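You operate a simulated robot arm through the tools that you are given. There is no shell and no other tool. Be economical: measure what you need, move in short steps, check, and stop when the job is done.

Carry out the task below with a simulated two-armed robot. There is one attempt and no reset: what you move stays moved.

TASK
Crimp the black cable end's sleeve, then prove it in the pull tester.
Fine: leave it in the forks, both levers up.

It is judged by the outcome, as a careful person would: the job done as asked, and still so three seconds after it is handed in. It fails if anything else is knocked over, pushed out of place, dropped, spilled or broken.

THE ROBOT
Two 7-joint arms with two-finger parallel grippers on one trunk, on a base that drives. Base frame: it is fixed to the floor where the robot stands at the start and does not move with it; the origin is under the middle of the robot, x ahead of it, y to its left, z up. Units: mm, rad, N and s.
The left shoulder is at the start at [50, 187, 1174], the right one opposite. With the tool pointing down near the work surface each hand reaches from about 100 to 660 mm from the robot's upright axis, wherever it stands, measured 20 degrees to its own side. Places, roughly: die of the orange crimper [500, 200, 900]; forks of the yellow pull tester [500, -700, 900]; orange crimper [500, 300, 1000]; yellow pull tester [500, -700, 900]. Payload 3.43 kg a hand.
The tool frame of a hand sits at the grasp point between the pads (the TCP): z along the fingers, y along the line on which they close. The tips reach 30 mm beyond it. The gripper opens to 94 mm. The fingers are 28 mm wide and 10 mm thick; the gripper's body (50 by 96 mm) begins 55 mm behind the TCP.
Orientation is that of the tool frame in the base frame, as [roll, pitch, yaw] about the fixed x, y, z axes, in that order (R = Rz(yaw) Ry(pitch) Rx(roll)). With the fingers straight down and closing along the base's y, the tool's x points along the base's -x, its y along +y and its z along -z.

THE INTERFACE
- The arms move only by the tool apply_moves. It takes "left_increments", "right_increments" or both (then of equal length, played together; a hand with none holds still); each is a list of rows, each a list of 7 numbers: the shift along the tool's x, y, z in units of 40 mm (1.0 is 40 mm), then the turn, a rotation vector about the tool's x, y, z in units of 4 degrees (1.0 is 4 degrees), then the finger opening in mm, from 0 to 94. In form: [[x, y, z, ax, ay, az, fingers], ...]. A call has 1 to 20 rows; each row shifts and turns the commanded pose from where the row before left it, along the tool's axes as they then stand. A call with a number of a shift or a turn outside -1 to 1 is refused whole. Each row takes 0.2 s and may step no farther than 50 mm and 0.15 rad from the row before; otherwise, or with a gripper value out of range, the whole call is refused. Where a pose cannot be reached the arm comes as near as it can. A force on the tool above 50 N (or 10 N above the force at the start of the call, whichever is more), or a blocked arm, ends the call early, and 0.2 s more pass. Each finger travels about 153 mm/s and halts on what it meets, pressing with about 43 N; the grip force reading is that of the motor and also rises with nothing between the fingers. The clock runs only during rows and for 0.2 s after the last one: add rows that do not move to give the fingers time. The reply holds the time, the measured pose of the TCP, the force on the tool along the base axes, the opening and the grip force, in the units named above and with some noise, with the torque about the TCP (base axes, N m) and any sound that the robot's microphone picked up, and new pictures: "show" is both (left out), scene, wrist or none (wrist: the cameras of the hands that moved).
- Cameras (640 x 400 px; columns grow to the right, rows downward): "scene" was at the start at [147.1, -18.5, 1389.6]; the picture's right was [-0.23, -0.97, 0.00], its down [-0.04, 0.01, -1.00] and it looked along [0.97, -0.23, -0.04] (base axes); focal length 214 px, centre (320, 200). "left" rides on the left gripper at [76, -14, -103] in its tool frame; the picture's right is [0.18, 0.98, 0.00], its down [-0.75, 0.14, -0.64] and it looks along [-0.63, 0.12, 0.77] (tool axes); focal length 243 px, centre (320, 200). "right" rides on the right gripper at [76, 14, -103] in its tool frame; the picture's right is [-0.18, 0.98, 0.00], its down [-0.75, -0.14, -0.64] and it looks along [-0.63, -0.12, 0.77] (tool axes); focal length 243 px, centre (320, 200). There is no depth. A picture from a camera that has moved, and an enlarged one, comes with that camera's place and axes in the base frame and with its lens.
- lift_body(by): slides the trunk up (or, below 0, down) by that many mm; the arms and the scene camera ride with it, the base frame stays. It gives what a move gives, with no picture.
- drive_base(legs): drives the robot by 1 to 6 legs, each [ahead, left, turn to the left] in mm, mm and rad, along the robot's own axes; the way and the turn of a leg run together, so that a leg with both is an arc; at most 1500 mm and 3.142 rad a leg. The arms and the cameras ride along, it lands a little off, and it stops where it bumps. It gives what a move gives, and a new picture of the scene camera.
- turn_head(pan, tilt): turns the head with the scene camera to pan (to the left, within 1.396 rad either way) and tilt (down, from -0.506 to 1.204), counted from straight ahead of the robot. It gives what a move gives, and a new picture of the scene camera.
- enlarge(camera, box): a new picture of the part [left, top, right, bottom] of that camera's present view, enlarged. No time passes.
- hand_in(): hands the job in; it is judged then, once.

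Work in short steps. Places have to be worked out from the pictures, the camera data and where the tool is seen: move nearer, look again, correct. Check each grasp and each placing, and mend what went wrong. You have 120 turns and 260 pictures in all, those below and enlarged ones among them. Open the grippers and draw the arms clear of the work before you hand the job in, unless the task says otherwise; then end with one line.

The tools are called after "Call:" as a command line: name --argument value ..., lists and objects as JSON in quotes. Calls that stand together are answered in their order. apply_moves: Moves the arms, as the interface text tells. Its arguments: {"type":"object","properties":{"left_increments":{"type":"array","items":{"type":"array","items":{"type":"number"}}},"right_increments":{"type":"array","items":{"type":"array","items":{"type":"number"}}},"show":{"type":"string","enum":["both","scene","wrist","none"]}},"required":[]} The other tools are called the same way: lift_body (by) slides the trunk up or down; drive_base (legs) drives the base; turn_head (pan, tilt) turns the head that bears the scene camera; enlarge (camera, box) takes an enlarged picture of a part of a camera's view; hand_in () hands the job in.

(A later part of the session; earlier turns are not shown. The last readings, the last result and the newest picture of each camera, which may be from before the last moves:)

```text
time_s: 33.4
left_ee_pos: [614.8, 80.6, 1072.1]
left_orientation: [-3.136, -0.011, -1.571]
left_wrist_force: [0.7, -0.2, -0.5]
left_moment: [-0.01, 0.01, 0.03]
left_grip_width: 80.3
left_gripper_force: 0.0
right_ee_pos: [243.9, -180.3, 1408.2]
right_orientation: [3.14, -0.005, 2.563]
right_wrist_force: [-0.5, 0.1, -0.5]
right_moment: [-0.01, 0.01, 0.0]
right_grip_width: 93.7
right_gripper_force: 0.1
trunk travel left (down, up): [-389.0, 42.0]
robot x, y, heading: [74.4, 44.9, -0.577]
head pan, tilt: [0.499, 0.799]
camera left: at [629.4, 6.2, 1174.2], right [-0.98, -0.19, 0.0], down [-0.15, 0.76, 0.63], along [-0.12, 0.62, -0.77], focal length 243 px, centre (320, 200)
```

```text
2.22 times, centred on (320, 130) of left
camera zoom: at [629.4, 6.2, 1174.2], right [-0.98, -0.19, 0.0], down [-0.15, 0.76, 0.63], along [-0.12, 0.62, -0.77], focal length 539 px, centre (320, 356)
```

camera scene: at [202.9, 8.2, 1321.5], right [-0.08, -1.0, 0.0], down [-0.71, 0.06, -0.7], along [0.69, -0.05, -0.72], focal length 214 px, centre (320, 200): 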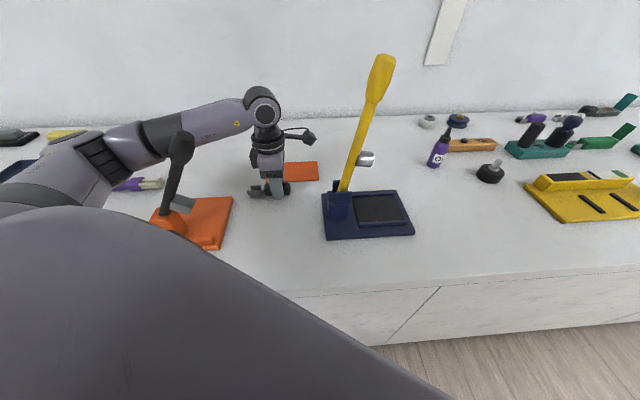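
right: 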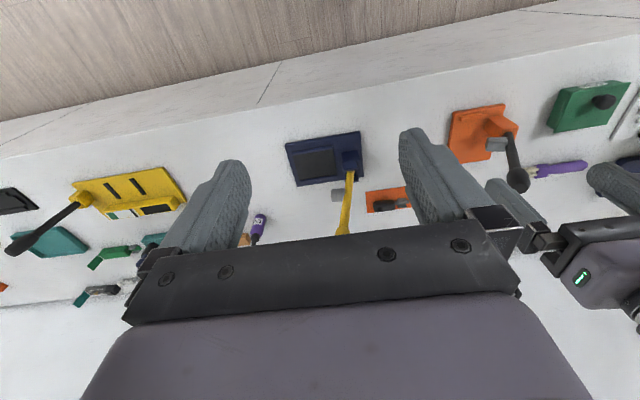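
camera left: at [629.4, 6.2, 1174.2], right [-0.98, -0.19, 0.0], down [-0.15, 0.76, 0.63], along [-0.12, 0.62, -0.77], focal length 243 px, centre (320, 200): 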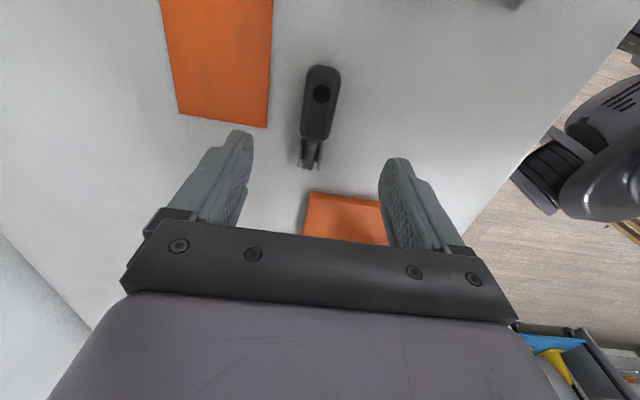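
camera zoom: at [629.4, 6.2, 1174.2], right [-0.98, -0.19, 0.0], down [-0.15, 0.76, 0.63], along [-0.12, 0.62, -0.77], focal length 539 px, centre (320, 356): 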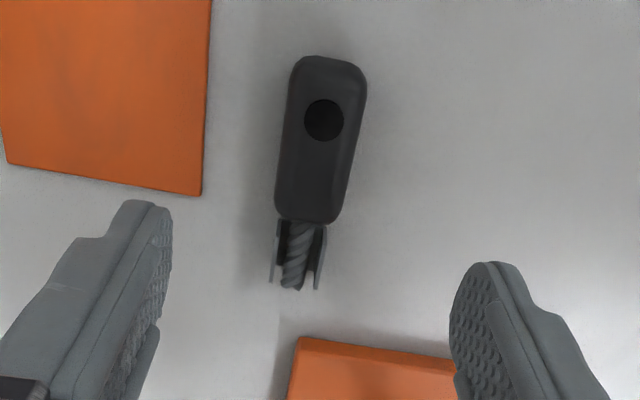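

The cable lies flat with wings up, boot at y≈46–113, x≈616. I now turn the hand half round (camera to the sleeve side) at this height.

Call:
apply_moves --left_increments '[[0, 0, 0, 0, 0, 1, 80], [0, 0, 0, 0, 0, 1, 80], [0, 0, 0, 0, 0, 1, 80], [0, 0, 0, 0, 0, 1, 80], [0, 0, 0, 0, 0, 1, 80], [0, 0, 0, 0, 0, 1, 80], [0, 0, 0, 0, 0, 1, 80], [0, 0, 0, 0, 0, 1, 80], [0, 0, 0, 0, 0, 1, 80], [0, 0, 0, 0, 0, 1, 80], [0, 0, 0, 0, 0, 1, 80], [0, 0, 0, 0, 0, 1, 80], [0, 0, 0, 0, 0, 1, 80], [0, 0, 0, 0, 0, 1, 80], [0, 0, 0, 0, 0, 1, 80], [0, 0, 0, 0, 0, 1, 80], [0, 0, 0, 0, 0, 1, 80], [0, 0, 0, 0, 0, 1, 80], [0, 0, 0, 0, 0, 1, 80], [0, 0, 0, 0, 0, 1, 80]]' --show "none"

Call:
apply_moves --left_increments '[[0, 0, 0, 0, 0, 1, 80], [0, 0, 0, 0, 0, 1, 80], [0, 0, 0, 0, 0, 1, 80], [0, 0, 0, 0, 0, 1, 80], [0, 0, 0, 0, 0, 1, 80], [0, 0, 0, 0, 0, 1, 80], [0, 0, 0, 0, 0, 1, 80], [0, 0, 0, 0, 0, 1, 80], [0, 0, 0, 0, 0, 1, 80], [0, 0, 0, 0, 0, 1, 80], [0, 0, 0, 0, 0, 1, 80], [0, 0, 0, 0, 0, 1, 80], [0, 0, 0, 0, 0, 1, 80], [0, 0, 0, 0, 0, 1, 80], [0, 0, 0, 0, 0, 1, 80], [0, 0, 0, 0, 0, 1, 80], [0, 0, 0, 0, 0, 1, 80], [0, 0, 0, 0, 0, 1, 80], [0, 0, 0, 0, 0, 1, 80], [0, 0, 0, 0, 0, 1, 80]]' --show "none"

Call:
apply_moves --left_increments '[[0, 0, 0, 0, 0, 1, 80], [0, 0, 0, 0, 0, 1, 80], [0, 0, 0, 0, 0, 1, 80], [0, 0, 0, 0, 0, 1, 80], [0, 0, 0, 0, 0, 1, 80], [0, 0, 0, 0, 1, 0, 80], [0, 0, 0, 0, 1, 0, 80], [0, 0, 0, 0, 1, 0, 80], [0, 0, 0, 0, 1, 0, 80], [0, 0, 0, 0, 1, 0, 80], [0, 0, 0, 0, 1, 0, 80], [0, 0, 0, 0, 1, 0, 80], [0, 0, 0, 0, 0.5, 0, 80]]' --show "both"

```text
time_s: 37.6
left_ee_pos: [614.9, 81.1, 1073.9]
left_orientation: [-3.132, 0.004, -2.966]
left_wrist_force: [0.6, -0.5, 0.5]
left_moment: [0.0, -0.01, 0.01]
left_grip_width: 79.9
left_gripper_force: 0.0
right_ee_pos: [243.9, -179.7, 1407.3]
right_orientation: [3.139, -0.005, 2.562]
right_wrist_force: [-0.2, 0.7, -0.7]
right_moment: [-0.02, -0.02, -0.01]
right_grip_width: 93.9
right_gripper_force: 0.1
trunk travel left (down, up): [-389.0, 42.0]
robot x, y, heading: [70.8, 47.3, -0.577]
head pan, tilt: [0.499, 0.799]
```

```text
time_s: 41.8
left_ee_pos: [613.7, 80.7, 1074.1]
left_orientation: [3.14, 0.009, 1.993]
left_wrist_force: [-0.1, -0.4, -0.4]
left_moment: [0.0, 0.0, -0.01]
left_grip_width: 79.9
left_gripper_force: 0.1
left hand out of reach, approached as far as the arm can: row 20
right_ee_pos: [244.1, -179.2, 1407.5]
right_orientation: [-3.141, -0.007, 2.562]
right_wrist_force: [0.8, 0.1, -0.7]
right_moment: [-0.04, 0.01, 0.05]
right_grip_width: 93.9
right_gripper_force: 0.1
trunk travel left (down, up): [-389.0, 42.0]
robot x, y, heading: [73.4, 42.9, -0.575]
head pan, tilt: [0.499, 0.799]
```

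```text
time_s: 44.6
left_ee_pos: [604.0, 79.3, 1072.3]
left_orientation: [3.138, -0.515, 1.996]
left_wrist_force: [0.1, 0.3, -0.7]
left_moment: [0.0, 0.04, 0.0]
left_grip_width: 80.0
left_gripper_force: 0.1
left hand out of reach, approached as far as the arm can: row 1, 2, 3, 4, 5, 12, 13
right_ee_pos: [243.1, -180.2, 1407.7]
right_orientation: [3.14, -0.006, 2.563]
right_wrist_force: [0.6, -0.2, 1.1]
right_moment: [-0.01, 0.01, 0.02]
right_grip_width: 94.0
right_gripper_force: 0.2
trunk travel left (down, up): [-389.0, 42.0]
robot x, y, heading: [68.9, 44.6, -0.576]
head pan, tilt: [0.499, 0.799]
camera scene: at [202.6, 8.2, 1321.5], right [-0.08, -1.0, 0.0], down [-0.71, 0.06, -0.7], along [0.7, -0.05, -0.72], focal length 214 px, centre (320, 200)
camera left: at [584.3, 88.0, 1198.3], right [0.83, 0.55, 0.09], down [0.53, -0.83, 0.19], along [0.18, -0.11, -0.98], focal length 243 px, centre (320, 200)
```

scene: 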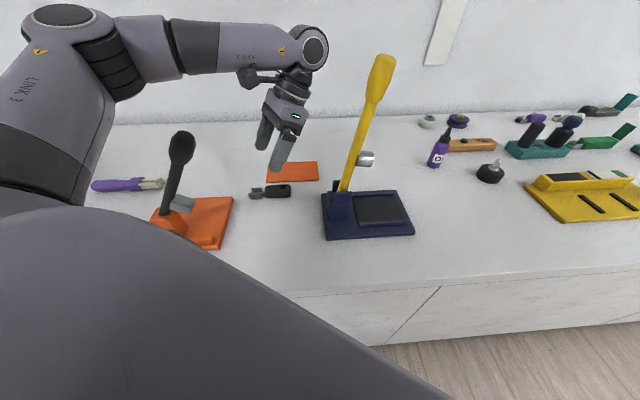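
left: 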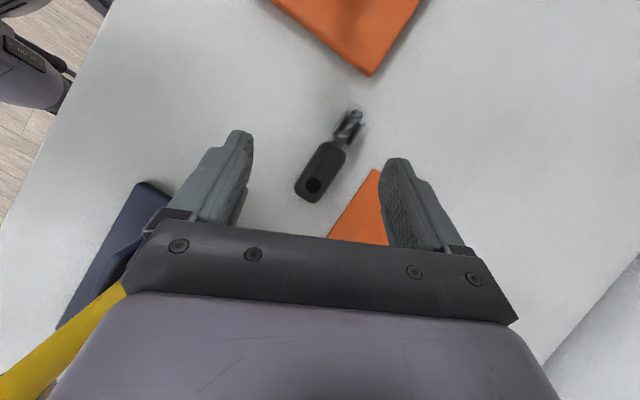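

The wrist stops at this yaw with the present heading, so I'll turn the robot further right (heading about −1.0). First I raise the hand straight up, clear of the levers.

Call:
apply_moves --left_increments '[[0.41, 0, -0.73, 0, 0, 0, 80], [0.41, 0, -0.73, 0, 0, 0, 80], [0.41, 0, -0.73, 0, 0, 0, 80], [0.41, 0, -0.73, 0, 0, 0, 80], [0.41, 0, -0.73, 0, 0, 0, 80], [0.41, 0, -0.73, 0, 0, 0, 80], [0.41, 0, -0.73, 0, 0, 0, 80]]' --show "none"

Call:
drive_base --legs '[[-168, -109, 0], [0, 0, -0.43]]'

```text
time_s: 46.2
left_ee_pos: [505.3, 64.9, 1229.6]
left_orientation: [3.141, -0.513, 1.996]
left_wrist_force: [-0.6, 0.6, 0.1]
left_moment: [0.02, 0.0, -0.01]
left_grip_width: 80.0
left_gripper_force: 0.1
left hand out of reach, approached as far as the arm can: row 1, 2, 3, 4, 5, 6, 7
right_ee_pos: [243.5, -180.2, 1406.8]
right_orientation: [3.14, -0.006, 2.562]
right_wrist_force: [0.1, 0.3, 0.0]
right_moment: [0.01, -0.03, 0.0]
right_grip_width: 93.8
right_gripper_force: 0.1
trunk travel left (down, up): [-389.0, 42.0]
robot x, y, heading: [78.4, 42.4, -0.576]
head pan, tilt: [0.499, 0.799]
```

```text
time_s: 49.1
left_ee_pos: [276.7, -111.7, 1229.5]
left_orientation: [3.14, -0.512, 1.578]
left_wrist_force: [-0.1, 0.0, 0.1]
left_moment: [-0.02, 0.0, -0.05]
left_grip_width: 79.8
left_gripper_force: 0.0
right_ee_pos: [-63.0, -230.0, 1407.0]
right_orientation: [3.14, -0.005, 2.146]
right_wrist_force: [0.2, 0.6, 0.2]
right_moment: [0.0, 0.03, 0.0]
right_grip_width: 93.9
right_gripper_force: 0.2
trunk travel left (down, up): [-389.0, 42.0]
robot x, y, heading: [-124.7, 44.2, -0.996]
head pan, tilt: [0.499, 0.799]
camera scene: at [-25.5, -41.0, 1321.5], right [-0.47, -0.88, 0.0], down [-0.63, 0.34, -0.7], along [0.61, -0.33, -0.72], focal length 214 px, centre (320, 200)
```

scene: 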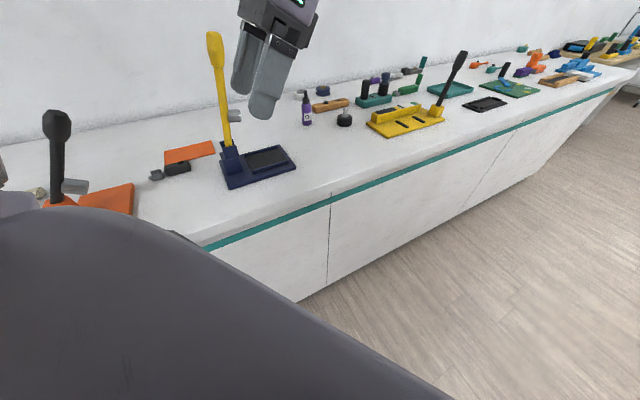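

Call:
apply_moves --left_increments '[[0.74, 0, 0.42, 0, 0, 0, 80], [0.74, 0, 0.42, 0, 0, 0, 80], [0.74, 0, 0.42, 0, 0, 0, 80], [0.74, 0, 0.42, 0, 0, 0, 80], [0.74, 0, 0.42, 0, 0, 0, 80]]' --show "none"

Call:
drive_base --legs '[[31, 189, 0]]'

```text
time_s: 50.3
left_ee_pos: [264.7, 28.2, 1198.4]
left_orientation: [3.139, -0.509, 1.577]
left_wrist_force: [0.3, 0.7, -0.8]
left_moment: [0.0, 0.0, 0.02]
left_grip_width: 79.9
left_gripper_force: 0.0
left hand out of reach, approached as far as the arm can: row 4, 5
right_ee_pos: [-62.8, -228.8, 1406.0]
right_orientation: [-3.14, -0.003, 2.144]
right_wrist_force: [0.4, 0.1, 1.0]
right_moment: [-0.02, 0.02, 0.0]
right_grip_width: 93.9
right_gripper_force: 0.1
trunk travel left (down, up): [-389.0, 42.0]
robot x, y, heading: [-134.0, 45.7, -0.992]
head pan, tilt: [0.499, 0.799]
```

```text
time_s: 52.6
left_ee_pos: [438.4, 109.1, 1198.6]
left_orientation: [3.14, -0.512, 1.583]
left_wrist_force: [0.1, 1.0, -0.2]
left_moment: [-0.01, 0.03, 0.01]
left_grip_width: 80.0
left_gripper_force: 0.1
right_ee_pos: [112.4, -150.5, 1406.8]
right_orientation: [3.141, -0.005, 2.15]
right_wrist_force: [0.4, -0.5, 0.3]
right_moment: [0.04, 0.0, -0.02]
right_grip_width: 94.0
right_gripper_force: 0.1
trunk travel left (down, up): [-389.0, 42.0]
robot x, y, heading: [43.8, 125.2, -0.984]
head pan, tilt: [0.499, 0.799]
camera scene: at [149.4, 37.9, 1321.5], right [-0.47, -0.88, 0.0], down [-0.63, 0.34, -0.7], along [0.62, -0.33, -0.72], focal length 214 px, centre (320, 200)
```

scene: 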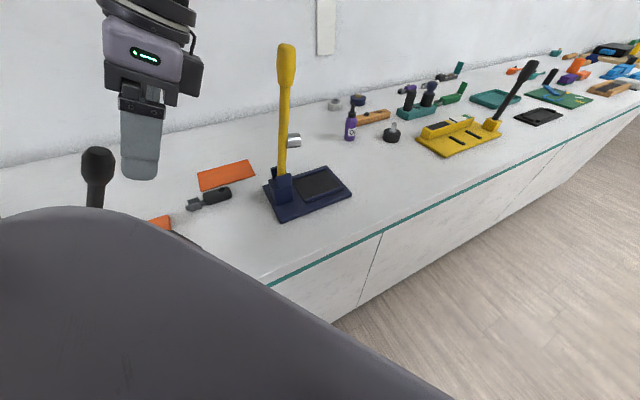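

Now the hand is turned right. I move it out over the bench at y≈109 first, then in toward the boot's rear half, leaning back.

Call:
apply_moves --left_increments '[[-0.15, 0.89, 0.26, 0, 0, 0, 80], [-0.15, 0.89, 0.26, 0, 0, 0, 80], [-0.15, 0.89, 0.26, 0, 0, 0, 80], [-0.15, 0.89, 0.26, 0, 0, 0, 80], [-0.15, 0.89, 0.26, 0, 0, 0, 80], [-0.73, 0, 0.43, 0, 0, 0, 80], [-0.73, 0, 0.43, 0, 0, 0, 80], [-0.73, 0, 0.43, 0, 0, 0, 80]]' --show "both"

```text
time_s: 54.4
left_ee_pos: [543.1, 29.2, 1010.3]
left_orientation: [3.14, -0.51, 1.583]
left_wrist_force: [-0.1, -0.1, -0.7]
left_moment: [-0.01, 0.02, 0.0]
left_grip_width: 80.1
left_gripper_force: 0.0
left hand out of reach, approached as far as the arm can: row 1, 2, 3, 4, 5
right_ee_pos: [112.2, -151.2, 1407.9]
right_orientation: [3.141, -0.006, 2.152]
right_wrist_force: [0.1, -0.4, 0.0]
right_moment: [-0.01, 0.03, -0.01]
right_grip_width: 94.3
right_gripper_force: 0.0
trunk travel left (down, up): [-389.0, 42.0]
robot x, y, heading: [45.3, 121.6, -0.988]
head pan, tilt: [0.499, 0.799]
camera scene: at [149.5, 37.4, 1321.5], right [-0.47, -0.88, 0.0], down [-0.63, 0.34, -0.7], along [0.62, -0.33, -0.72], focal length 214 px, centre (320, 200)
camera left: at [530.8, 45.8, 1137.1], right [0.98, 0.17, 0.09], down [0.15, -0.97, 0.19], along [0.12, -0.17, -0.98], focal length 243 px, centre (320, 200)
```

scene: 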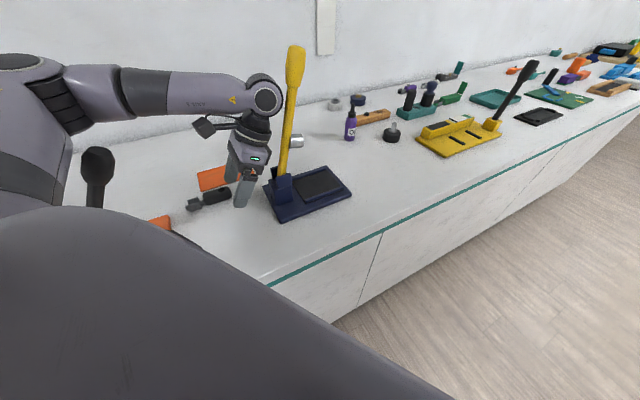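
left: 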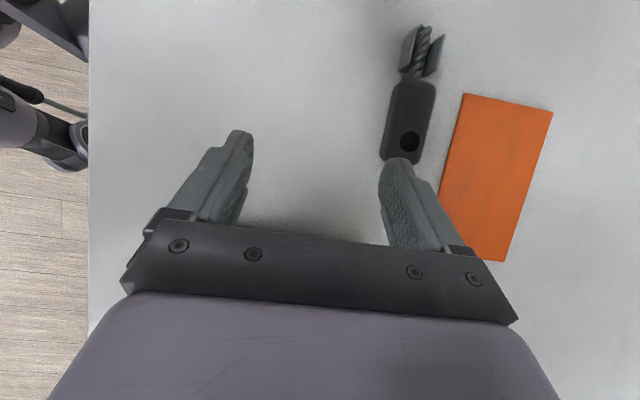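

The hand came out short in x and close to the yellow lever. I move it away from the lever (+y) and over to x≈616 at this height.

Call:
apply_moves --left_increments '[[0.43, 0, 0.22, 0, 0, 0, 80], [0.4, 0.5, 0.2, 0, 0, 0, 80], [0, 0.65, 0, 0, 0, 0, 80], [0, 0.65, 0, 0, 0, 0, 80]]' --show "both"

Call:
enlarge --camera "scene" --box '[160, 60, 340, 240]'

```text
time_s: 55.4
left_ee_pos: [566.3, 66.8, 1013.8]
left_orientation: [3.138, -0.511, 1.587]
left_wrist_force: [0.8, 0.1, -0.2]
left_moment: [-0.02, 0.0, 0.04]
left_grip_width: 79.8
left_gripper_force: 0.0
left hand out of reach, approached as far as the arm can: row 3, 4
right_ee_pos: [112.4, -151.5, 1408.4]
right_orientation: [3.139, -0.005, 2.151]
right_wrist_force: [0.0, -1.1, 0.7]
right_moment: [0.0, 0.0, -0.04]
right_grip_width: 93.9
right_gripper_force: 0.1
trunk travel left (down, up): [-389.0, 42.0]
robot x, y, heading: [41.6, 126.4, -0.985]
head pan, tilt: [0.499, 0.799]
camera scene: at [149.1, 37.8, 1321.5], right [-0.47, -0.88, 0.0], down [-0.63, 0.34, -0.7], along [0.62, -0.33, -0.72], focal length 214 px, centre (320, 200)
camera left: at [551.2, 81.8, 1139.4], right [0.98, 0.17, 0.09], down [0.15, -0.97, 0.19], along [0.12, -0.17, -0.98], focal length 243 px, centre (320, 200)
```

scene: 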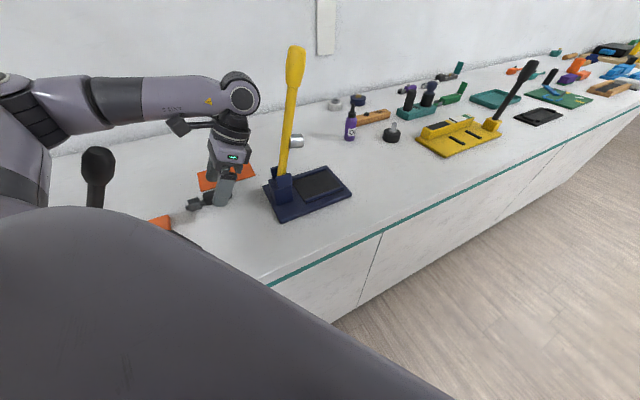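
left: 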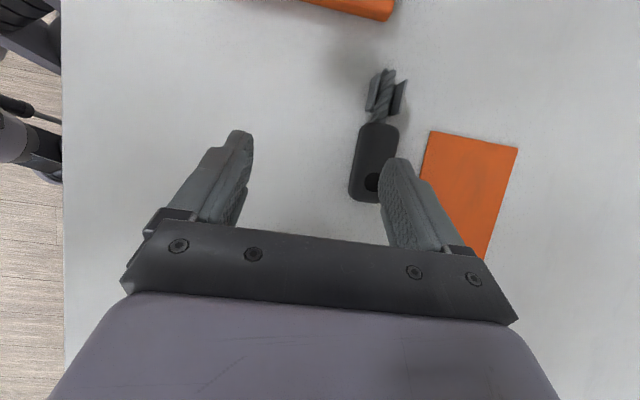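

```text
2.22 times, centred on (250, 150) of scene
camera zoom: at [149.1, 37.8, 1321.5], right [-0.47, -0.88, 0.0], down [-0.63, 0.34, -0.7], along [0.62, -0.33, -0.72], focal length 477 px, centre (476, 311)
```

zoom: 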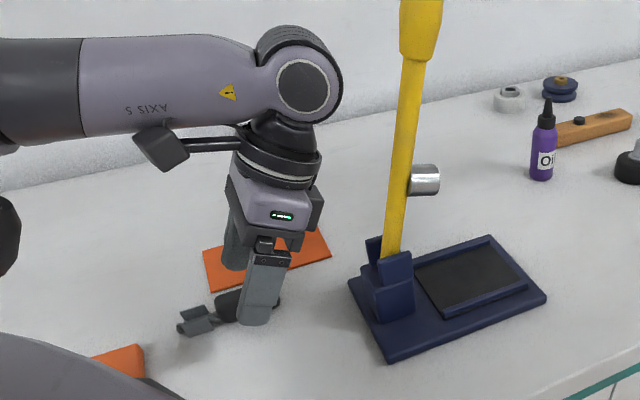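

The arm is at its limit at x≈566, so I drive the base 50 mm in +x, carrying the hand over the boot (fingertips are about 25 mm above it).

Call:
drive_base --legs '[[28, 42, 0]]'

Call:
enlarge --camera "left" --box '[160, 20, 480, 240]'

```text
time_s: 56.4
left_ee_pos: [591.7, 65.0, 1013.6]
left_orientation: [3.134, -0.511, 1.591]
left_wrist_force: [-0.3, -1.2, -0.3]
left_moment: [-0.05, 0.01, -0.02]
left_grip_width: 80.0
left_gripper_force: 0.1
right_ee_pos: [139.2, -151.8, 1407.7]
right_orientation: [3.141, -0.004, 2.152]
right_wrist_force: [-1.0, 0.4, -0.7]
right_moment: [0.0, -0.03, 0.0]
right_grip_width: 94.0
right_gripper_force: 0.0
trunk travel left (down, up): [-389.0, 42.0]
robot x, y, heading: [74.7, 122.0, -0.987]
head pan, tilt: [0.499, 0.799]
stopped in leg 1: the robot was blocked; the commanded pose is now the measured one
camera scene: at [175.6, 37.6, 1321.6], right [-0.47, -0.88, 0.0], down [-0.63, 0.34, -0.7], along [0.62, -0.33, -0.72], focal length 214 px, centre (320, 200)
```

scene: 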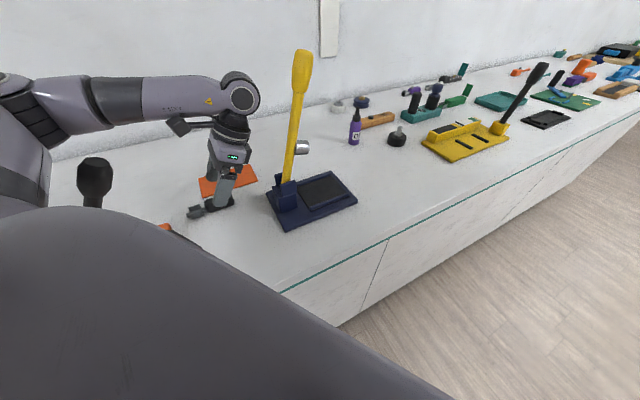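

```text
1.82 times, centred on (320, 130) of left
camera zoom: at [577.9, 81.6, 1139.9], right [0.98, 0.18, 0.1], down [0.16, -0.97, 0.19], along [0.13, -0.17, -0.98], focal length 441 px, centre (320, 327)
```

zoom: 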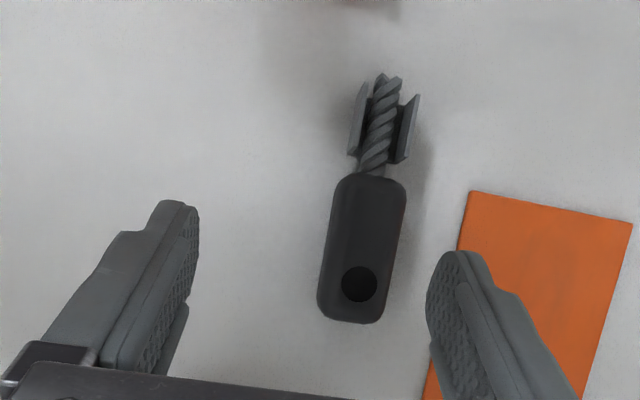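

The boot sits at x≈614 between the fingers but off-centre. I try +22 mm in x while descending 25 mm.

Call:
apply_moves --left_increments '[[-0.15, 0.28, 0.27, 0, 0, 0, 80], [-0.15, 0.28, 0.27, 0, 0, 0, 80], [0, 0, 0, 0, 0, 0, 80]]' --show "none"

Call:
enlarge --camera "left" --box '[160, 20, 480, 240]'

```text
time_s: 57.2
left_ee_pos: [593.7, 66.0, 1013.3]
left_orientation: [3.136, -0.509, 1.589]
left_wrist_force: [-0.3, -0.8, -0.3]
left_moment: [-0.02, -0.02, 0.06]
left_grip_width: 80.0
left_gripper_force: 0.0
left hand out of reach, approached as far as the arm can: row 1, 2
right_ee_pos: [139.8, -151.5, 1407.4]
right_orientation: [-3.141, -0.005, 2.152]
right_wrist_force: [0.5, 0.1, 0.6]
right_moment: [0.0, -0.01, -0.02]
right_grip_width: 94.1
right_gripper_force: 0.1
trunk travel left (down, up): [-389.0, 42.0]
robot x, y, heading: [72.9, 122.2, -0.987]
head pan, tilt: [0.499, 0.799]
```

```text
1.82 times, centred on (320, 130) of left
camera zoom: at [578.8, 81.7, 1139.5], right [0.98, 0.18, 0.09], down [0.15, -0.97, 0.19], along [0.13, -0.17, -0.98], focal length 441 px, centre (320, 327)
```

zoom: 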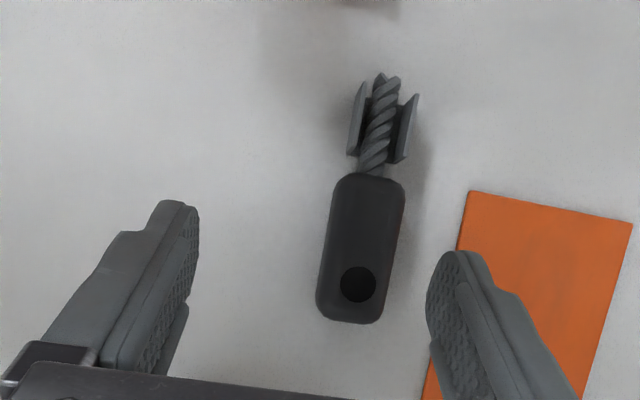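

The limit seems tied to the strong lean. I reduce the lean to about 13° and then try the +x shift again.

Call:
apply_moves --left_increments '[[0, 0, 0, 0, -1, 0, 80], [0, 0, 0, 0, -1, 0, 80], [0, 0, 0, 0, -1, 0, 80], [0, 0, 0, 0, -1, 0, 80], [0, 0.5, 0, 0, 0, 0, 80], [0, 0, 0, 0, 0, 0, 80]]' --show "wrist"

```text
time_s: 58.6
left_ee_pos: [587.4, 56.0, 1007.8]
left_orientation: [3.135, -0.233, 1.59]
left_wrist_force: [-0.1, 0.2, -0.3]
left_moment: [-0.01, -0.02, 0.04]
left_grip_width: 80.0
left_gripper_force: 0.0
left hand out of reach, approached as far as the arm can: row 2, 4, 5
right_ee_pos: [141.1, -152.3, 1406.8]
right_orientation: [3.141, -0.005, 2.15]
right_wrist_force: [0.6, -0.6, 0.4]
right_moment: [-0.02, -0.03, 0.01]
right_grip_width: 94.1
right_gripper_force: 0.0
trunk travel left (down, up): [-389.0, 42.0]
robot x, y, heading: [76.0, 124.1, -0.986]
head pan, tilt: [0.499, 0.799]
camera left: at [571.1, 105.3, 1123.6], right [0.98, 0.2, 0.05], down [0.15, -0.88, 0.45], along [0.13, -0.44, -0.89], focal length 243 px, centre (320, 200)
```

left: 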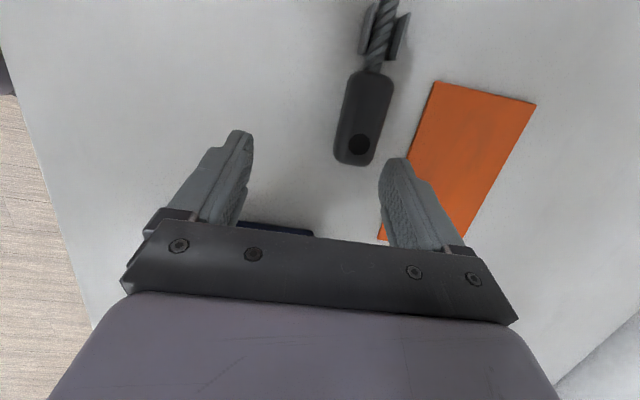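

The limit depends on hand yaw relative to the arm's azimuth, so I shift the robot 50 mm to +y, which carries the hand over the sleeve at a safe height.

Call:
drive_base --legs '[[-44, 29, 0]]'

Call:
apply_moves --left_increments '[[0, 0, 0, 0, 1, 0, 80], [0, 0, 0, 0, 0.75, 0, 80], [-0.45, 0.35, -0.12, 0, 0, 0, 80], [-0.45, 0.3, -0.12, 0, 0, 0, 80], [0, 0, 0, 0, 0, 0, 80]]' --show "wrist"

```text
time_s: 59.5
left_ee_pos: [586.8, 108.8, 1006.7]
left_orientation: [3.134, -0.23, 1.591]
left_wrist_force: [0.5, 0.6, 0.1]
left_moment: [-0.04, -0.03, 0.01]
left_grip_width: 80.0
left_gripper_force: 0.1
right_ee_pos: [140.5, -97.7, 1407.3]
right_orientation: [3.141, -0.003, 2.153]
right_wrist_force: [0.1, 0.0, 0.4]
right_moment: [-0.01, -0.03, 0.02]
right_grip_width: 94.1
right_gripper_force: 0.1
trunk travel left (down, up): [-389.0, 42.0]
robot x, y, heading: [72.5, 172.2, -0.989]
head pan, tilt: [0.499, 0.799]
camera scene: at [176.8, 91.7, 1321.6], right [-0.47, -0.88, 0.0], down [-0.63, 0.33, -0.7], along [0.62, -0.33, -0.72], focal length 214 px, centre (320, 200)
```

scene: 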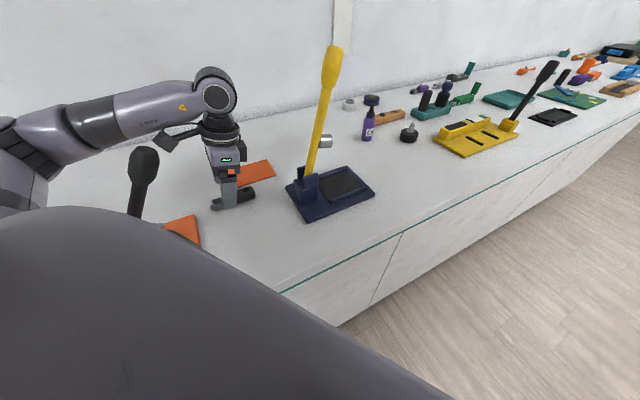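

```text
time_s: 60.7
left_ee_pos: [599.8, 66.4, 997.9]
left_orientation: [3.133, -0.353, 1.596]
left_wrist_force: [0.1, -0.3, 0.4]
left_moment: [0.0, -0.03, 0.01]
left_grip_width: 79.8
left_gripper_force: 0.1
left hand out of reach, approached as far as the arm can: row 3, 4
right_ee_pos: [142.1, -98.5, 1406.7]
right_orientation: [-3.141, -0.006, 2.152]
right_wrist_force: [-0.2, 0.3, 0.3]
right_moment: [-0.04, 0.01, 0.01]
right_grip_width: 94.0
right_gripper_force: 0.0
trunk travel left (down, up): [-389.0, 42.0]
robot x, y, heading: [70.3, 175.5, -0.989]
head pan, tilt: [0.499, 0.799]
camera left: at [583.3, 101.6, 1122.2], right [0.98, 0.19, 0.07], down [0.16, -0.93, 0.34], along [0.13, -0.32, -0.94], focal length 243 px, centre (320, 200)
```

left: 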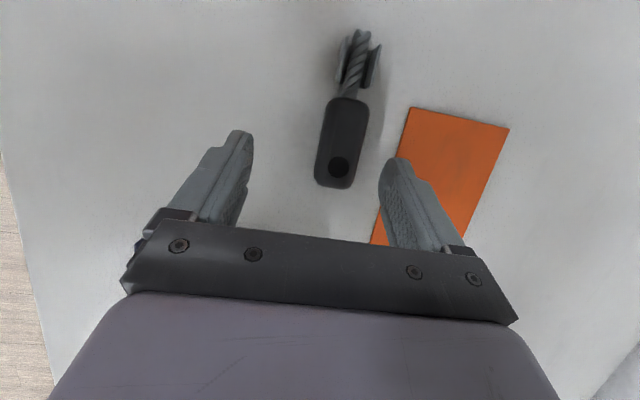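

Call:
drive_base --legs '[[-26, 17, 0]]'

Call:
apply_moves --left_increments '[[-0.3, 0.2, -0.11, 0, 0, 0, 80], [-0.3, 0.15, -0.11, 0, 0, 0, 80], [-0.1, 0, 0.28, 0, 0, 0, 80], [0, 0, 0, 0, 0, 0, 80]]' --show "wrist"

Call:
enlarge --camera "left" --box '[160, 20, 480, 240]'

```text
time_s: 61.6
left_ee_pos: [598.3, 98.7, 1000.2]
left_orientation: [3.132, -0.352, 1.596]
left_wrist_force: [0.0, 0.1, -0.8]
left_moment: [0.01, 0.02, 0.01]
left_grip_width: 79.7
left_gripper_force: 0.1
right_ee_pos: [140.1, -66.7, 1407.2]
right_orientation: [-3.141, -0.002, 2.152]
right_wrist_force: [0.8, 0.0, -0.1]
right_moment: [-0.01, 0.01, -0.02]
right_grip_width: 93.9
right_gripper_force: 0.0
trunk travel left (down, up): [-389.0, 42.0]
robot x, y, heading: [70.7, 208.1, -0.983]
head pan, tilt: [0.499, 0.799]
camera scene: at [176.5, 123.2, 1321.6], right [-0.47, -0.88, 0.0], down [-0.63, 0.33, -0.7], along [0.62, -0.33, -0.72], focal length 214 px, centre (320, 200)
```

scene: 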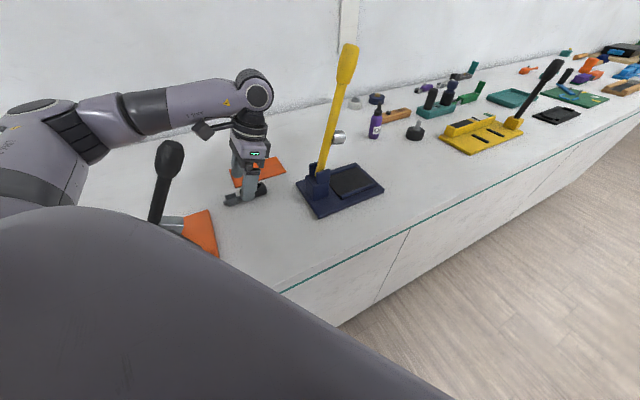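

```text
time_s: 62.6
left_ee_pos: [599.1, 92.5, 988.3]
left_orientation: [3.13, -0.355, 1.598]
left_wrist_force: [0.0, -0.7, 0.3]
left_moment: [-0.01, 0.01, -0.01]
left_grip_width: 80.1
left_gripper_force: 0.1
left hand out of reach, approached as far as the arm can: row 1, 2
right_ee_pos: [140.3, -67.1, 1407.0]
right_orientation: [-3.141, -0.007, 2.151]
right_wrist_force: [-0.3, 0.5, 0.3]
right_moment: [-0.02, 0.02, 0.01]
right_grip_width: 94.1
right_gripper_force: 0.1
trunk travel left (down, up): [-389.0, 42.0]
robot x, y, heading: [73.7, 205.6, -0.985]
head pan, tilt: [0.499, 0.799]
camera left: at [582.8, 126.9, 1110.9], right [0.98, 0.19, 0.07], down [0.16, -0.93, 0.34], along [0.13, -0.32, -0.94], focal length 243 px, centre (320, 200)
```

left: 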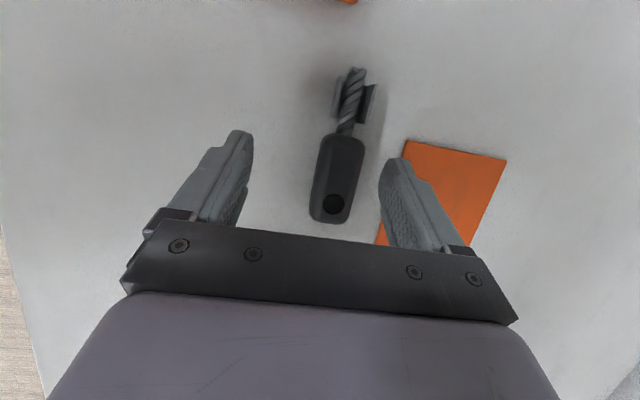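

```text
1.82 times, centred on (320, 130) of left
camera zoom: at [582.8, 126.9, 1110.9], right [0.98, 0.19, 0.07], down [0.16, -0.93, 0.34], along [0.13, -0.32, -0.94], focal length 441 px, centre (320, 327)
```

zoom: 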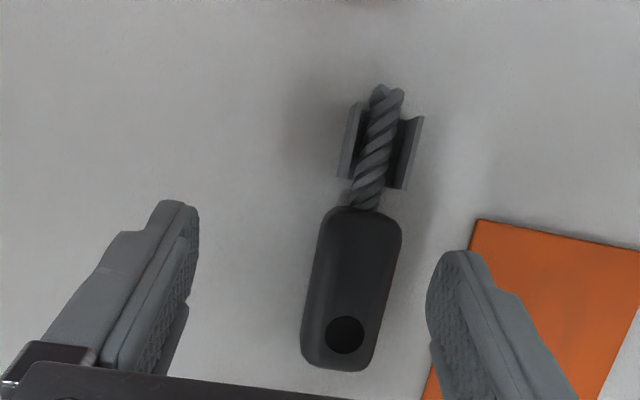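

This side's wrist limit keeps getting in the way. I'll raise the hand 40 mm and turn it half round about its own finger axis (same lean, camera on the boot-rear side), which the wrist can do.

Call:
apply_moves --left_increments '[[0.35, 0, -0.94, 0, 0, 0, 80], [0, 0, 0, 0, 0, -1, 80], [0, 0, 0, 0, 0, -1, 80], [0, 0, 0, 0, 0, -1, 80], [0, 0, 0, 0, 0, -1, 80], [0, 0, 0, 0, 0, -1, 80], [0, 0, 0, 0, 0, -1, 80], [0, 0, 0, 0, 0, -1, 80], [0, 0, 0, 0, 0, -1, 80], [0, 0, 0, 0, 0, -1, 80], [0, 0, 0, 0, 0, -1, 80], [0, 0, 0, 0, 0, -1, 80], [0, 0, 0, 0, 0, -1, 80], [0, 0, 0, 0, 0, -1, 80], [0, 0, 0, 0, 0, -1, 80], [0, 0, 0, 0, 0, -1, 80], [0, 0, 0, 0, 0, -1, 80], [0, 0, 0, 0, 0, -1, 80], [0, 0, 0, 0, 0, -1, 80], [0, 0, 0, 0, 0, -1, 80]]' --show "none"

Call:
apply_moves --left_increments '[[0, 0, 0, 0, 0, -1, 80], [0, 0, 0, 0, 0, -1, 80], [0, 0, 0, 0, 0, -1, 80], [0, 0, 0, 0, 0, -1, 80], [0, 0, 0, 0, 0, -1, 80], [0, 0, 0, 0, 0, -1, 80], [0, 0, 0, 0, 0, -1, 80], [0, 0, 0, 0, 0, -1, 80], [0, 0, 0, 0, 0, -1, 80], [0, 0, 0, 0, 0, -1, 80], [0, 0, 0, 0, 0, -1, 80], [0, 0, 0, 0, 0, -1, 80], [0, 0, 0, 0, 0, -1, 80], [0, 0, 0, 0, 0, -1, 80], [0, 0, 0, 0, 0, -1, 80], [0, 0, 0, 0, 0, -1, 80], [0, 0, 0, 0, 0, -1, 80], [0, 0, 0, 0, 0, -1, 80], [0, 0, 0, 0, 0, -1, 80], [0, 0, 0, 0, 0, -1, 80]]' --show "none"

Call:
apply_moves --left_increments '[[0, 0, 0, 0, 0, -1, 80], [0, 0, 0, 0, 0, -1, 80], [0, 0, 0, 0, 0, -1, 80], [0, 0, 0, 0, 0, -1, 80], [0, 0, 0, 0, 0, -1, 80], [0, 0, 0, 0, 0, -1, 80], [0, 0, 0, 0, 0, 0, 80]]' --show "both"

```text
time_s: 66.8
left_ee_pos: [599.7, 91.2, 1028.9]
left_orientation: [2.794, -0.075, 2.934]
left_wrist_force: [-0.5, -1.0, -0.2]
left_moment: [0.01, -0.02, 0.0]
left_grip_width: 80.2
left_gripper_force: 0.0
right_ee_pos: [139.6, -67.0, 1407.4]
right_orientation: [3.139, -0.005, 2.152]
right_wrist_force: [-0.2, 0.9, 0.3]
right_moment: [-0.02, -0.07, 0.02]
right_grip_width: 93.9
right_gripper_force: 0.0
trunk travel left (down, up): [-389.0, 42.0]
robot x, y, heading: [72.8, 206.9, -0.983]
head pan, tilt: [0.499, 0.799]
```

```text
time_s: 71.0
left_ee_pos: [601.0, 91.5, 1027.6]
left_orientation: [2.999, 0.326, -1.991]
left_wrist_force: [0.0, -0.7, -0.8]
left_moment: [-0.03, 0.01, 0.0]
left_grip_width: 80.0
left_gripper_force: 0.0
right_ee_pos: [141.1, -66.5, 1407.9]
right_orientation: [-3.141, -0.006, 2.152]
right_wrist_force: [0.1, -0.2, 0.7]
right_moment: [0.01, 0.02, 0.03]
right_grip_width: 94.0
right_gripper_force: 0.1
trunk travel left (down, up): [-389.0, 42.0]
robot x, y, heading: [74.0, 207.2, -0.982]
head pan, tilt: [0.499, 0.799]
```

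```text
time_s: 72.6
left_ee_pos: [601.2, 91.9, 1028.9]
left_orientation: [-3.134, 0.355, -1.544]
left_wrist_force: [-0.2, 0.2, -0.5]
left_moment: [-0.02, -0.01, 0.01]
left_grip_width: 80.0
left_gripper_force: 0.0
right_ee_pos: [139.6, -67.5, 1406.5]
right_orientation: [3.141, -0.005, 2.153]
right_wrist_force: [-0.3, 0.0, 0.4]
right_moment: [0.02, 0.0, 0.01]
right_grip_width: 94.0
right_gripper_force: 0.0
trunk travel left (down, up): [-389.0, 42.0]
robot x, y, heading: [71.0, 204.1, -0.988]
head pan, tilt: [0.499, 0.799]
camera scene: at [176.5, 122.0, 1321.5], right [-0.47, -0.88, 0.0], down [-0.63, 0.34, -0.7], along [0.62, -0.33, -0.72], focal length 214 px, centre (320, 200)
camera left: at [616.4, -15.3, 1097.7], right [-0.98, -0.2, -0.07], down [-0.16, 0.48, 0.86], along [-0.13, 0.86, -0.5], focal length 243 px, centre (320, 200)
```

scene: 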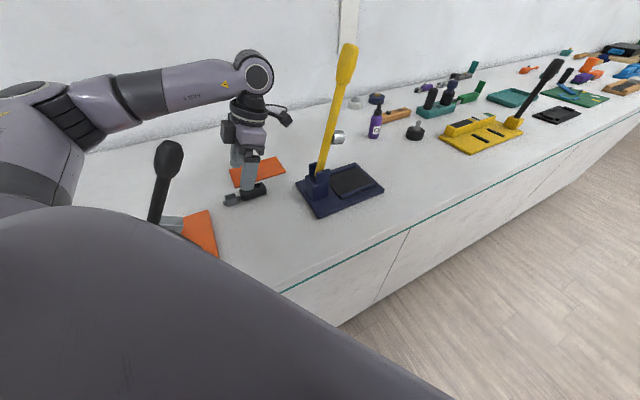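
left: 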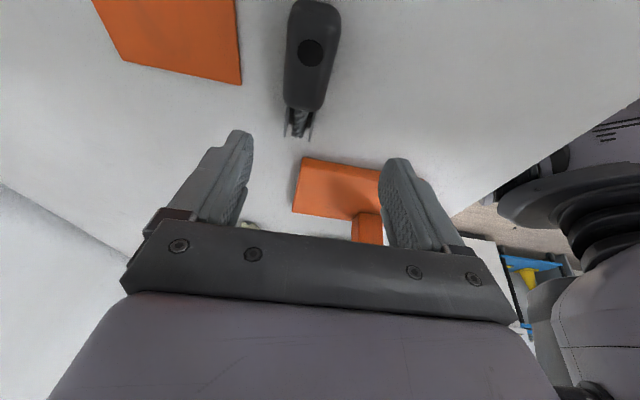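

That works. I lean a little more (to about 28°), and move over the boot's rear half at x≈614, y≈62.

Call:
apply_moves --left_increments '[[0, 0, 0, 0, -1, 0, 80], [0, 0, 0, 0, -1, 0, 80], [0.56, -0.17, 0.25, 0, 0, 0, 80], [0.56, -0.17, 0.25, 0, 0, 0, 80], [0, 0, 0, 0, 0, 0, 80]]' --show "wrist"

Call:
enlarge --camera "scene" --box '[200, 100, 320, 220]'

```text
time_s: 73.8
left_ee_pos: [613.9, 60.8, 991.4]
left_orientation: [-3.133, 0.494, -1.544]
left_wrist_force: [0.1, 0.5, 0.1]
left_moment: [0.04, -0.02, 0.01]
left_grip_width: 80.1
left_gripper_force: 0.1
right_ee_pos: [141.0, -66.0, 1408.0]
right_orientation: [-3.141, -0.005, 2.152]
right_wrist_force: [-0.1, 0.2, 0.6]
right_moment: [-0.01, 0.04, 0.04]
right_grip_width: 94.0
right_gripper_force: 0.1
trunk travel left (down, up): [-389.0, 42.0]
robot x, y, heading: [77.0, 208.5, -0.989]
head pan, tilt: [0.499, 0.799]
camera left: at [631.7, -53.5, 1044.2], right [-0.98, -0.18, -0.09], down [-0.16, 0.36, 0.92], along [-0.13, 0.92, -0.38], focal length 243 px, centre (320, 200)
```

left: 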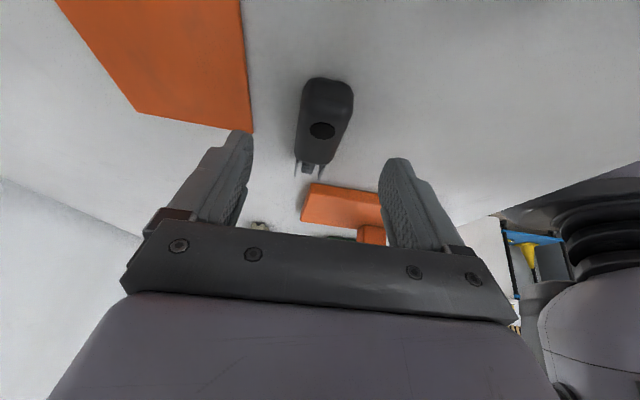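

```text
3.33 times, centred on (260, 160) of scene
camera zoom: at [176.4, 122.1, 1321.5], right [-0.47, -0.88, 0.0], down [-0.63, 0.34, -0.7], along [0.62, -0.33, -0.72], focal length 715 px, centre (520, 333)
```

zoom: 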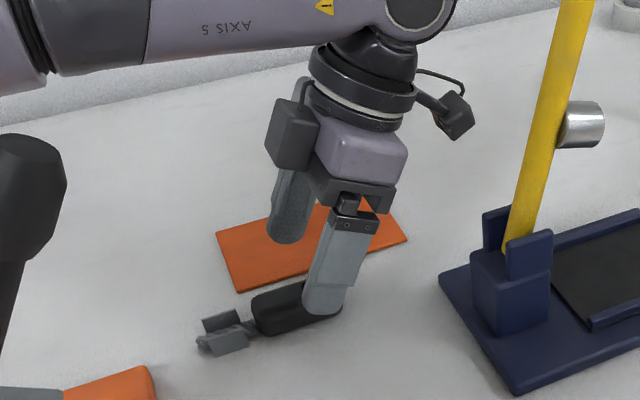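

The fingers straddle the boot's rear half. I narrow to 64 mm and descend the last 32 mm.

Call:
apply_moves --left_increments '[[0.12, 0, 0.22, 0, 0, 0, 64], [0.12, 0, 0.22, 0, 0, 0, 64], [0.1, 0, 0.18, 0, 0, 0, 64], [0.05, 0, 0.1, 0, 0, 0, 64]]' --show "wrist"

Call:
enlarge --camera "scene" --box '[200, 140, 320, 220]'

```text
time_s: 74.8
left_ee_pos: [615.3, 62.9, 957.3]
left_orientation: [-3.133, 0.493, -1.545]
left_wrist_force: [0.3, -0.6, 0.4]
left_moment: [-0.03, -0.01, 0.02]
left_grip_width: 64.0
left_gripper_force: 0.1
right_ee_pos: [142.4, -66.3, 1406.6]
right_orientation: [-3.141, -0.005, 2.151]
right_wrist_force: [-1.2, 0.0, -0.3]
right_moment: [0.02, -0.01, -0.02]
right_grip_width: 93.7
right_gripper_force: 0.1
trunk travel left (down, up): [-389.0, 42.0]
robot x, y, heading: [73.1, 207.2, -0.985]
head pan, tilt: [0.499, 0.799]
camera left: at [631.5, -53.3, 1010.8], right [-0.98, -0.18, -0.09], down [-0.16, 0.36, 0.92], along [-0.14, 0.92, -0.38], focal length 243 px, centre (320, 200)
```

left: 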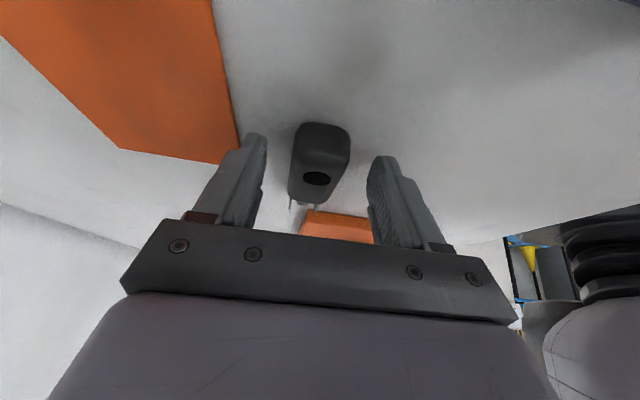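

```text
5.00 times, centred on (260, 180) of scene
camera zoom: at [176.5, 122.0, 1321.5], right [-0.47, -0.88, 0.0], down [-0.63, 0.34, -0.7], along [0.62, -0.33, -0.72], focal length 1072 px, centre (620, 300)
```

zoom: 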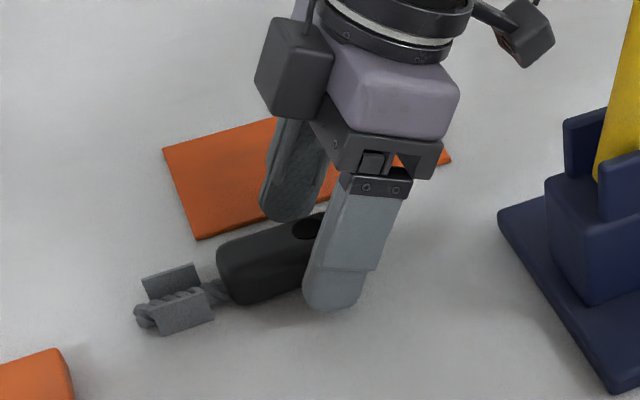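

Call:
apply_moves --left_increments '[[-0.09, 0, 0.13, 0, 0, 0, 64], [0, 0, 0, 0, 0, 0, 45], [0, 0, 0, 0, 0, 0, 20], [0, 0, 0, 0, 0, 0, 10], [0, 0, 0, 0, 0, 0, 10]]' --show "none"

Call:
enlarge --camera "scene" --box '[200, 140, 320, 220]'

Call:
enlarge --camera "left" --box '[200, 80, 440, 240]'

```text
time_s: 76.0
left_ee_pos: [615.1, 68.7, 953.3]
left_orientation: [-3.134, 0.494, -1.545]
left_wrist_force: [0.4, -1.7, 0.6]
left_moment: [0.13, -0.01, -0.07]
left_grip_width: 35.3
left_gripper_force: 42.7
right_ee_pos: [140.7, -68.2, 1406.7]
right_orientation: [3.141, -0.006, 2.153]
right_wrist_force: [0.5, -0.1, 0.0]
right_moment: [0.0, 0.01, 0.01]
right_grip_width: 94.1
right_gripper_force: 0.1
trunk travel left (down, up): [-389.0, 42.0]
robot x, y, heading: [77.6, 205.4, -0.99]
head pan, tilt: [0.499, 0.799]
```

```text
5.00 times, centred on (260, 180) of scene
camera zoom: at [176.4, 121.9, 1321.5], right [-0.47, -0.88, 0.0], down [-0.63, 0.34, -0.7], along [0.62, -0.33, -0.72], focal length 1072 px, centre (620, 300)
```

zoom: 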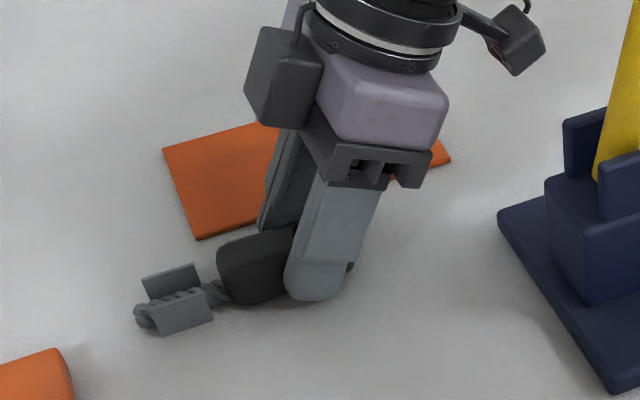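

```text
2.50 times, centred on (320, 160) of left
camera zoom: at [631.2, -47.6, 1007.7], right [-0.98, -0.18, -0.1], down [-0.16, 0.36, 0.92], along [-0.13, 0.92, -0.38], focal length 606 px, centre (320, 300)
```

zoom: 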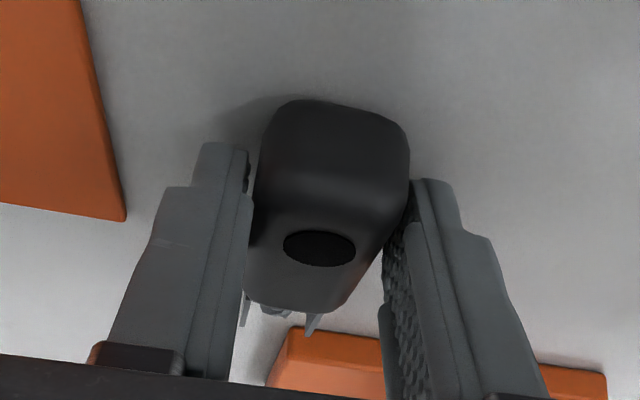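

Firm at 35.3 mm with no side load. I lift 100 mm and check the cable for slip.

Call:
apply_moves --left_increments '[[-0.15, 0, -0.28, 0, 0, 0, 10], [-0.34, 0, -0.64, 0, 0, 0, 10], [-0.34, 0, -0.64, 0, 0, 0, 10], [-0.34, 0, -0.64, 0, 0, 0, 10], [0, 0, 0, 0, 0, 0, 10]]' --show "wrist"

Call:
enlarge --camera "scene" --box '[180, 100, 300, 200]'

```text
time_s: 77.2
left_ee_pos: [615.4, 68.1, 1053.5]
left_orientation: [-3.133, 0.492, -1.543]
left_wrist_force: [0.3, -0.6, -0.7]
left_moment: [0.0, -0.01, 0.0]
left_grip_width: 35.3
left_gripper_force: 42.9
right_ee_pos: [141.4, -67.5, 1406.9]
right_orientation: [3.141, -0.003, 2.152]
right_wrist_force: [0.2, 0.6, 0.0]
right_moment: [0.02, -0.01, -0.03]
right_grip_width: 94.1
right_gripper_force: 0.0
trunk travel left (down, up): [-389.0, 42.0]
robot x, y, heading: [72.4, 205.4, -0.988]
head pan, tilt: [0.499, 0.799]
camera left: at [631.9, -47.8, 1107.8], right [-0.98, -0.18, -0.09], down [-0.16, 0.36, 0.92], along [-0.14, 0.92, -0.38], focal length 243 px, centre (320, 200)
```

left: 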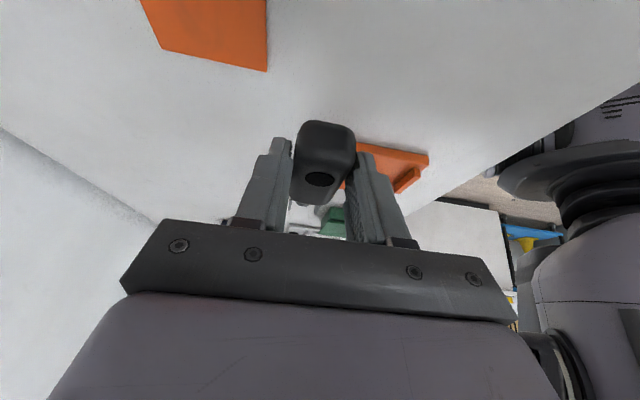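

```text
4.00 times, centred on (240, 150) of scene
camera zoom: at [176.9, 121.9, 1321.4], right [-0.47, -0.88, 0.0], down [-0.63, 0.34, -0.7], along [0.62, -0.33, -0.72], focal length 858 px, centre (640, 400)
```

zoom: 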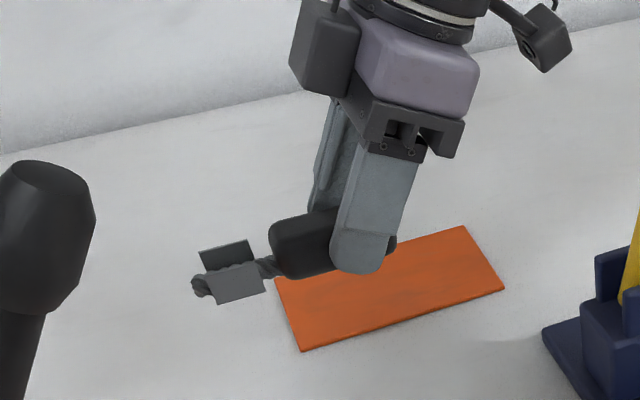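

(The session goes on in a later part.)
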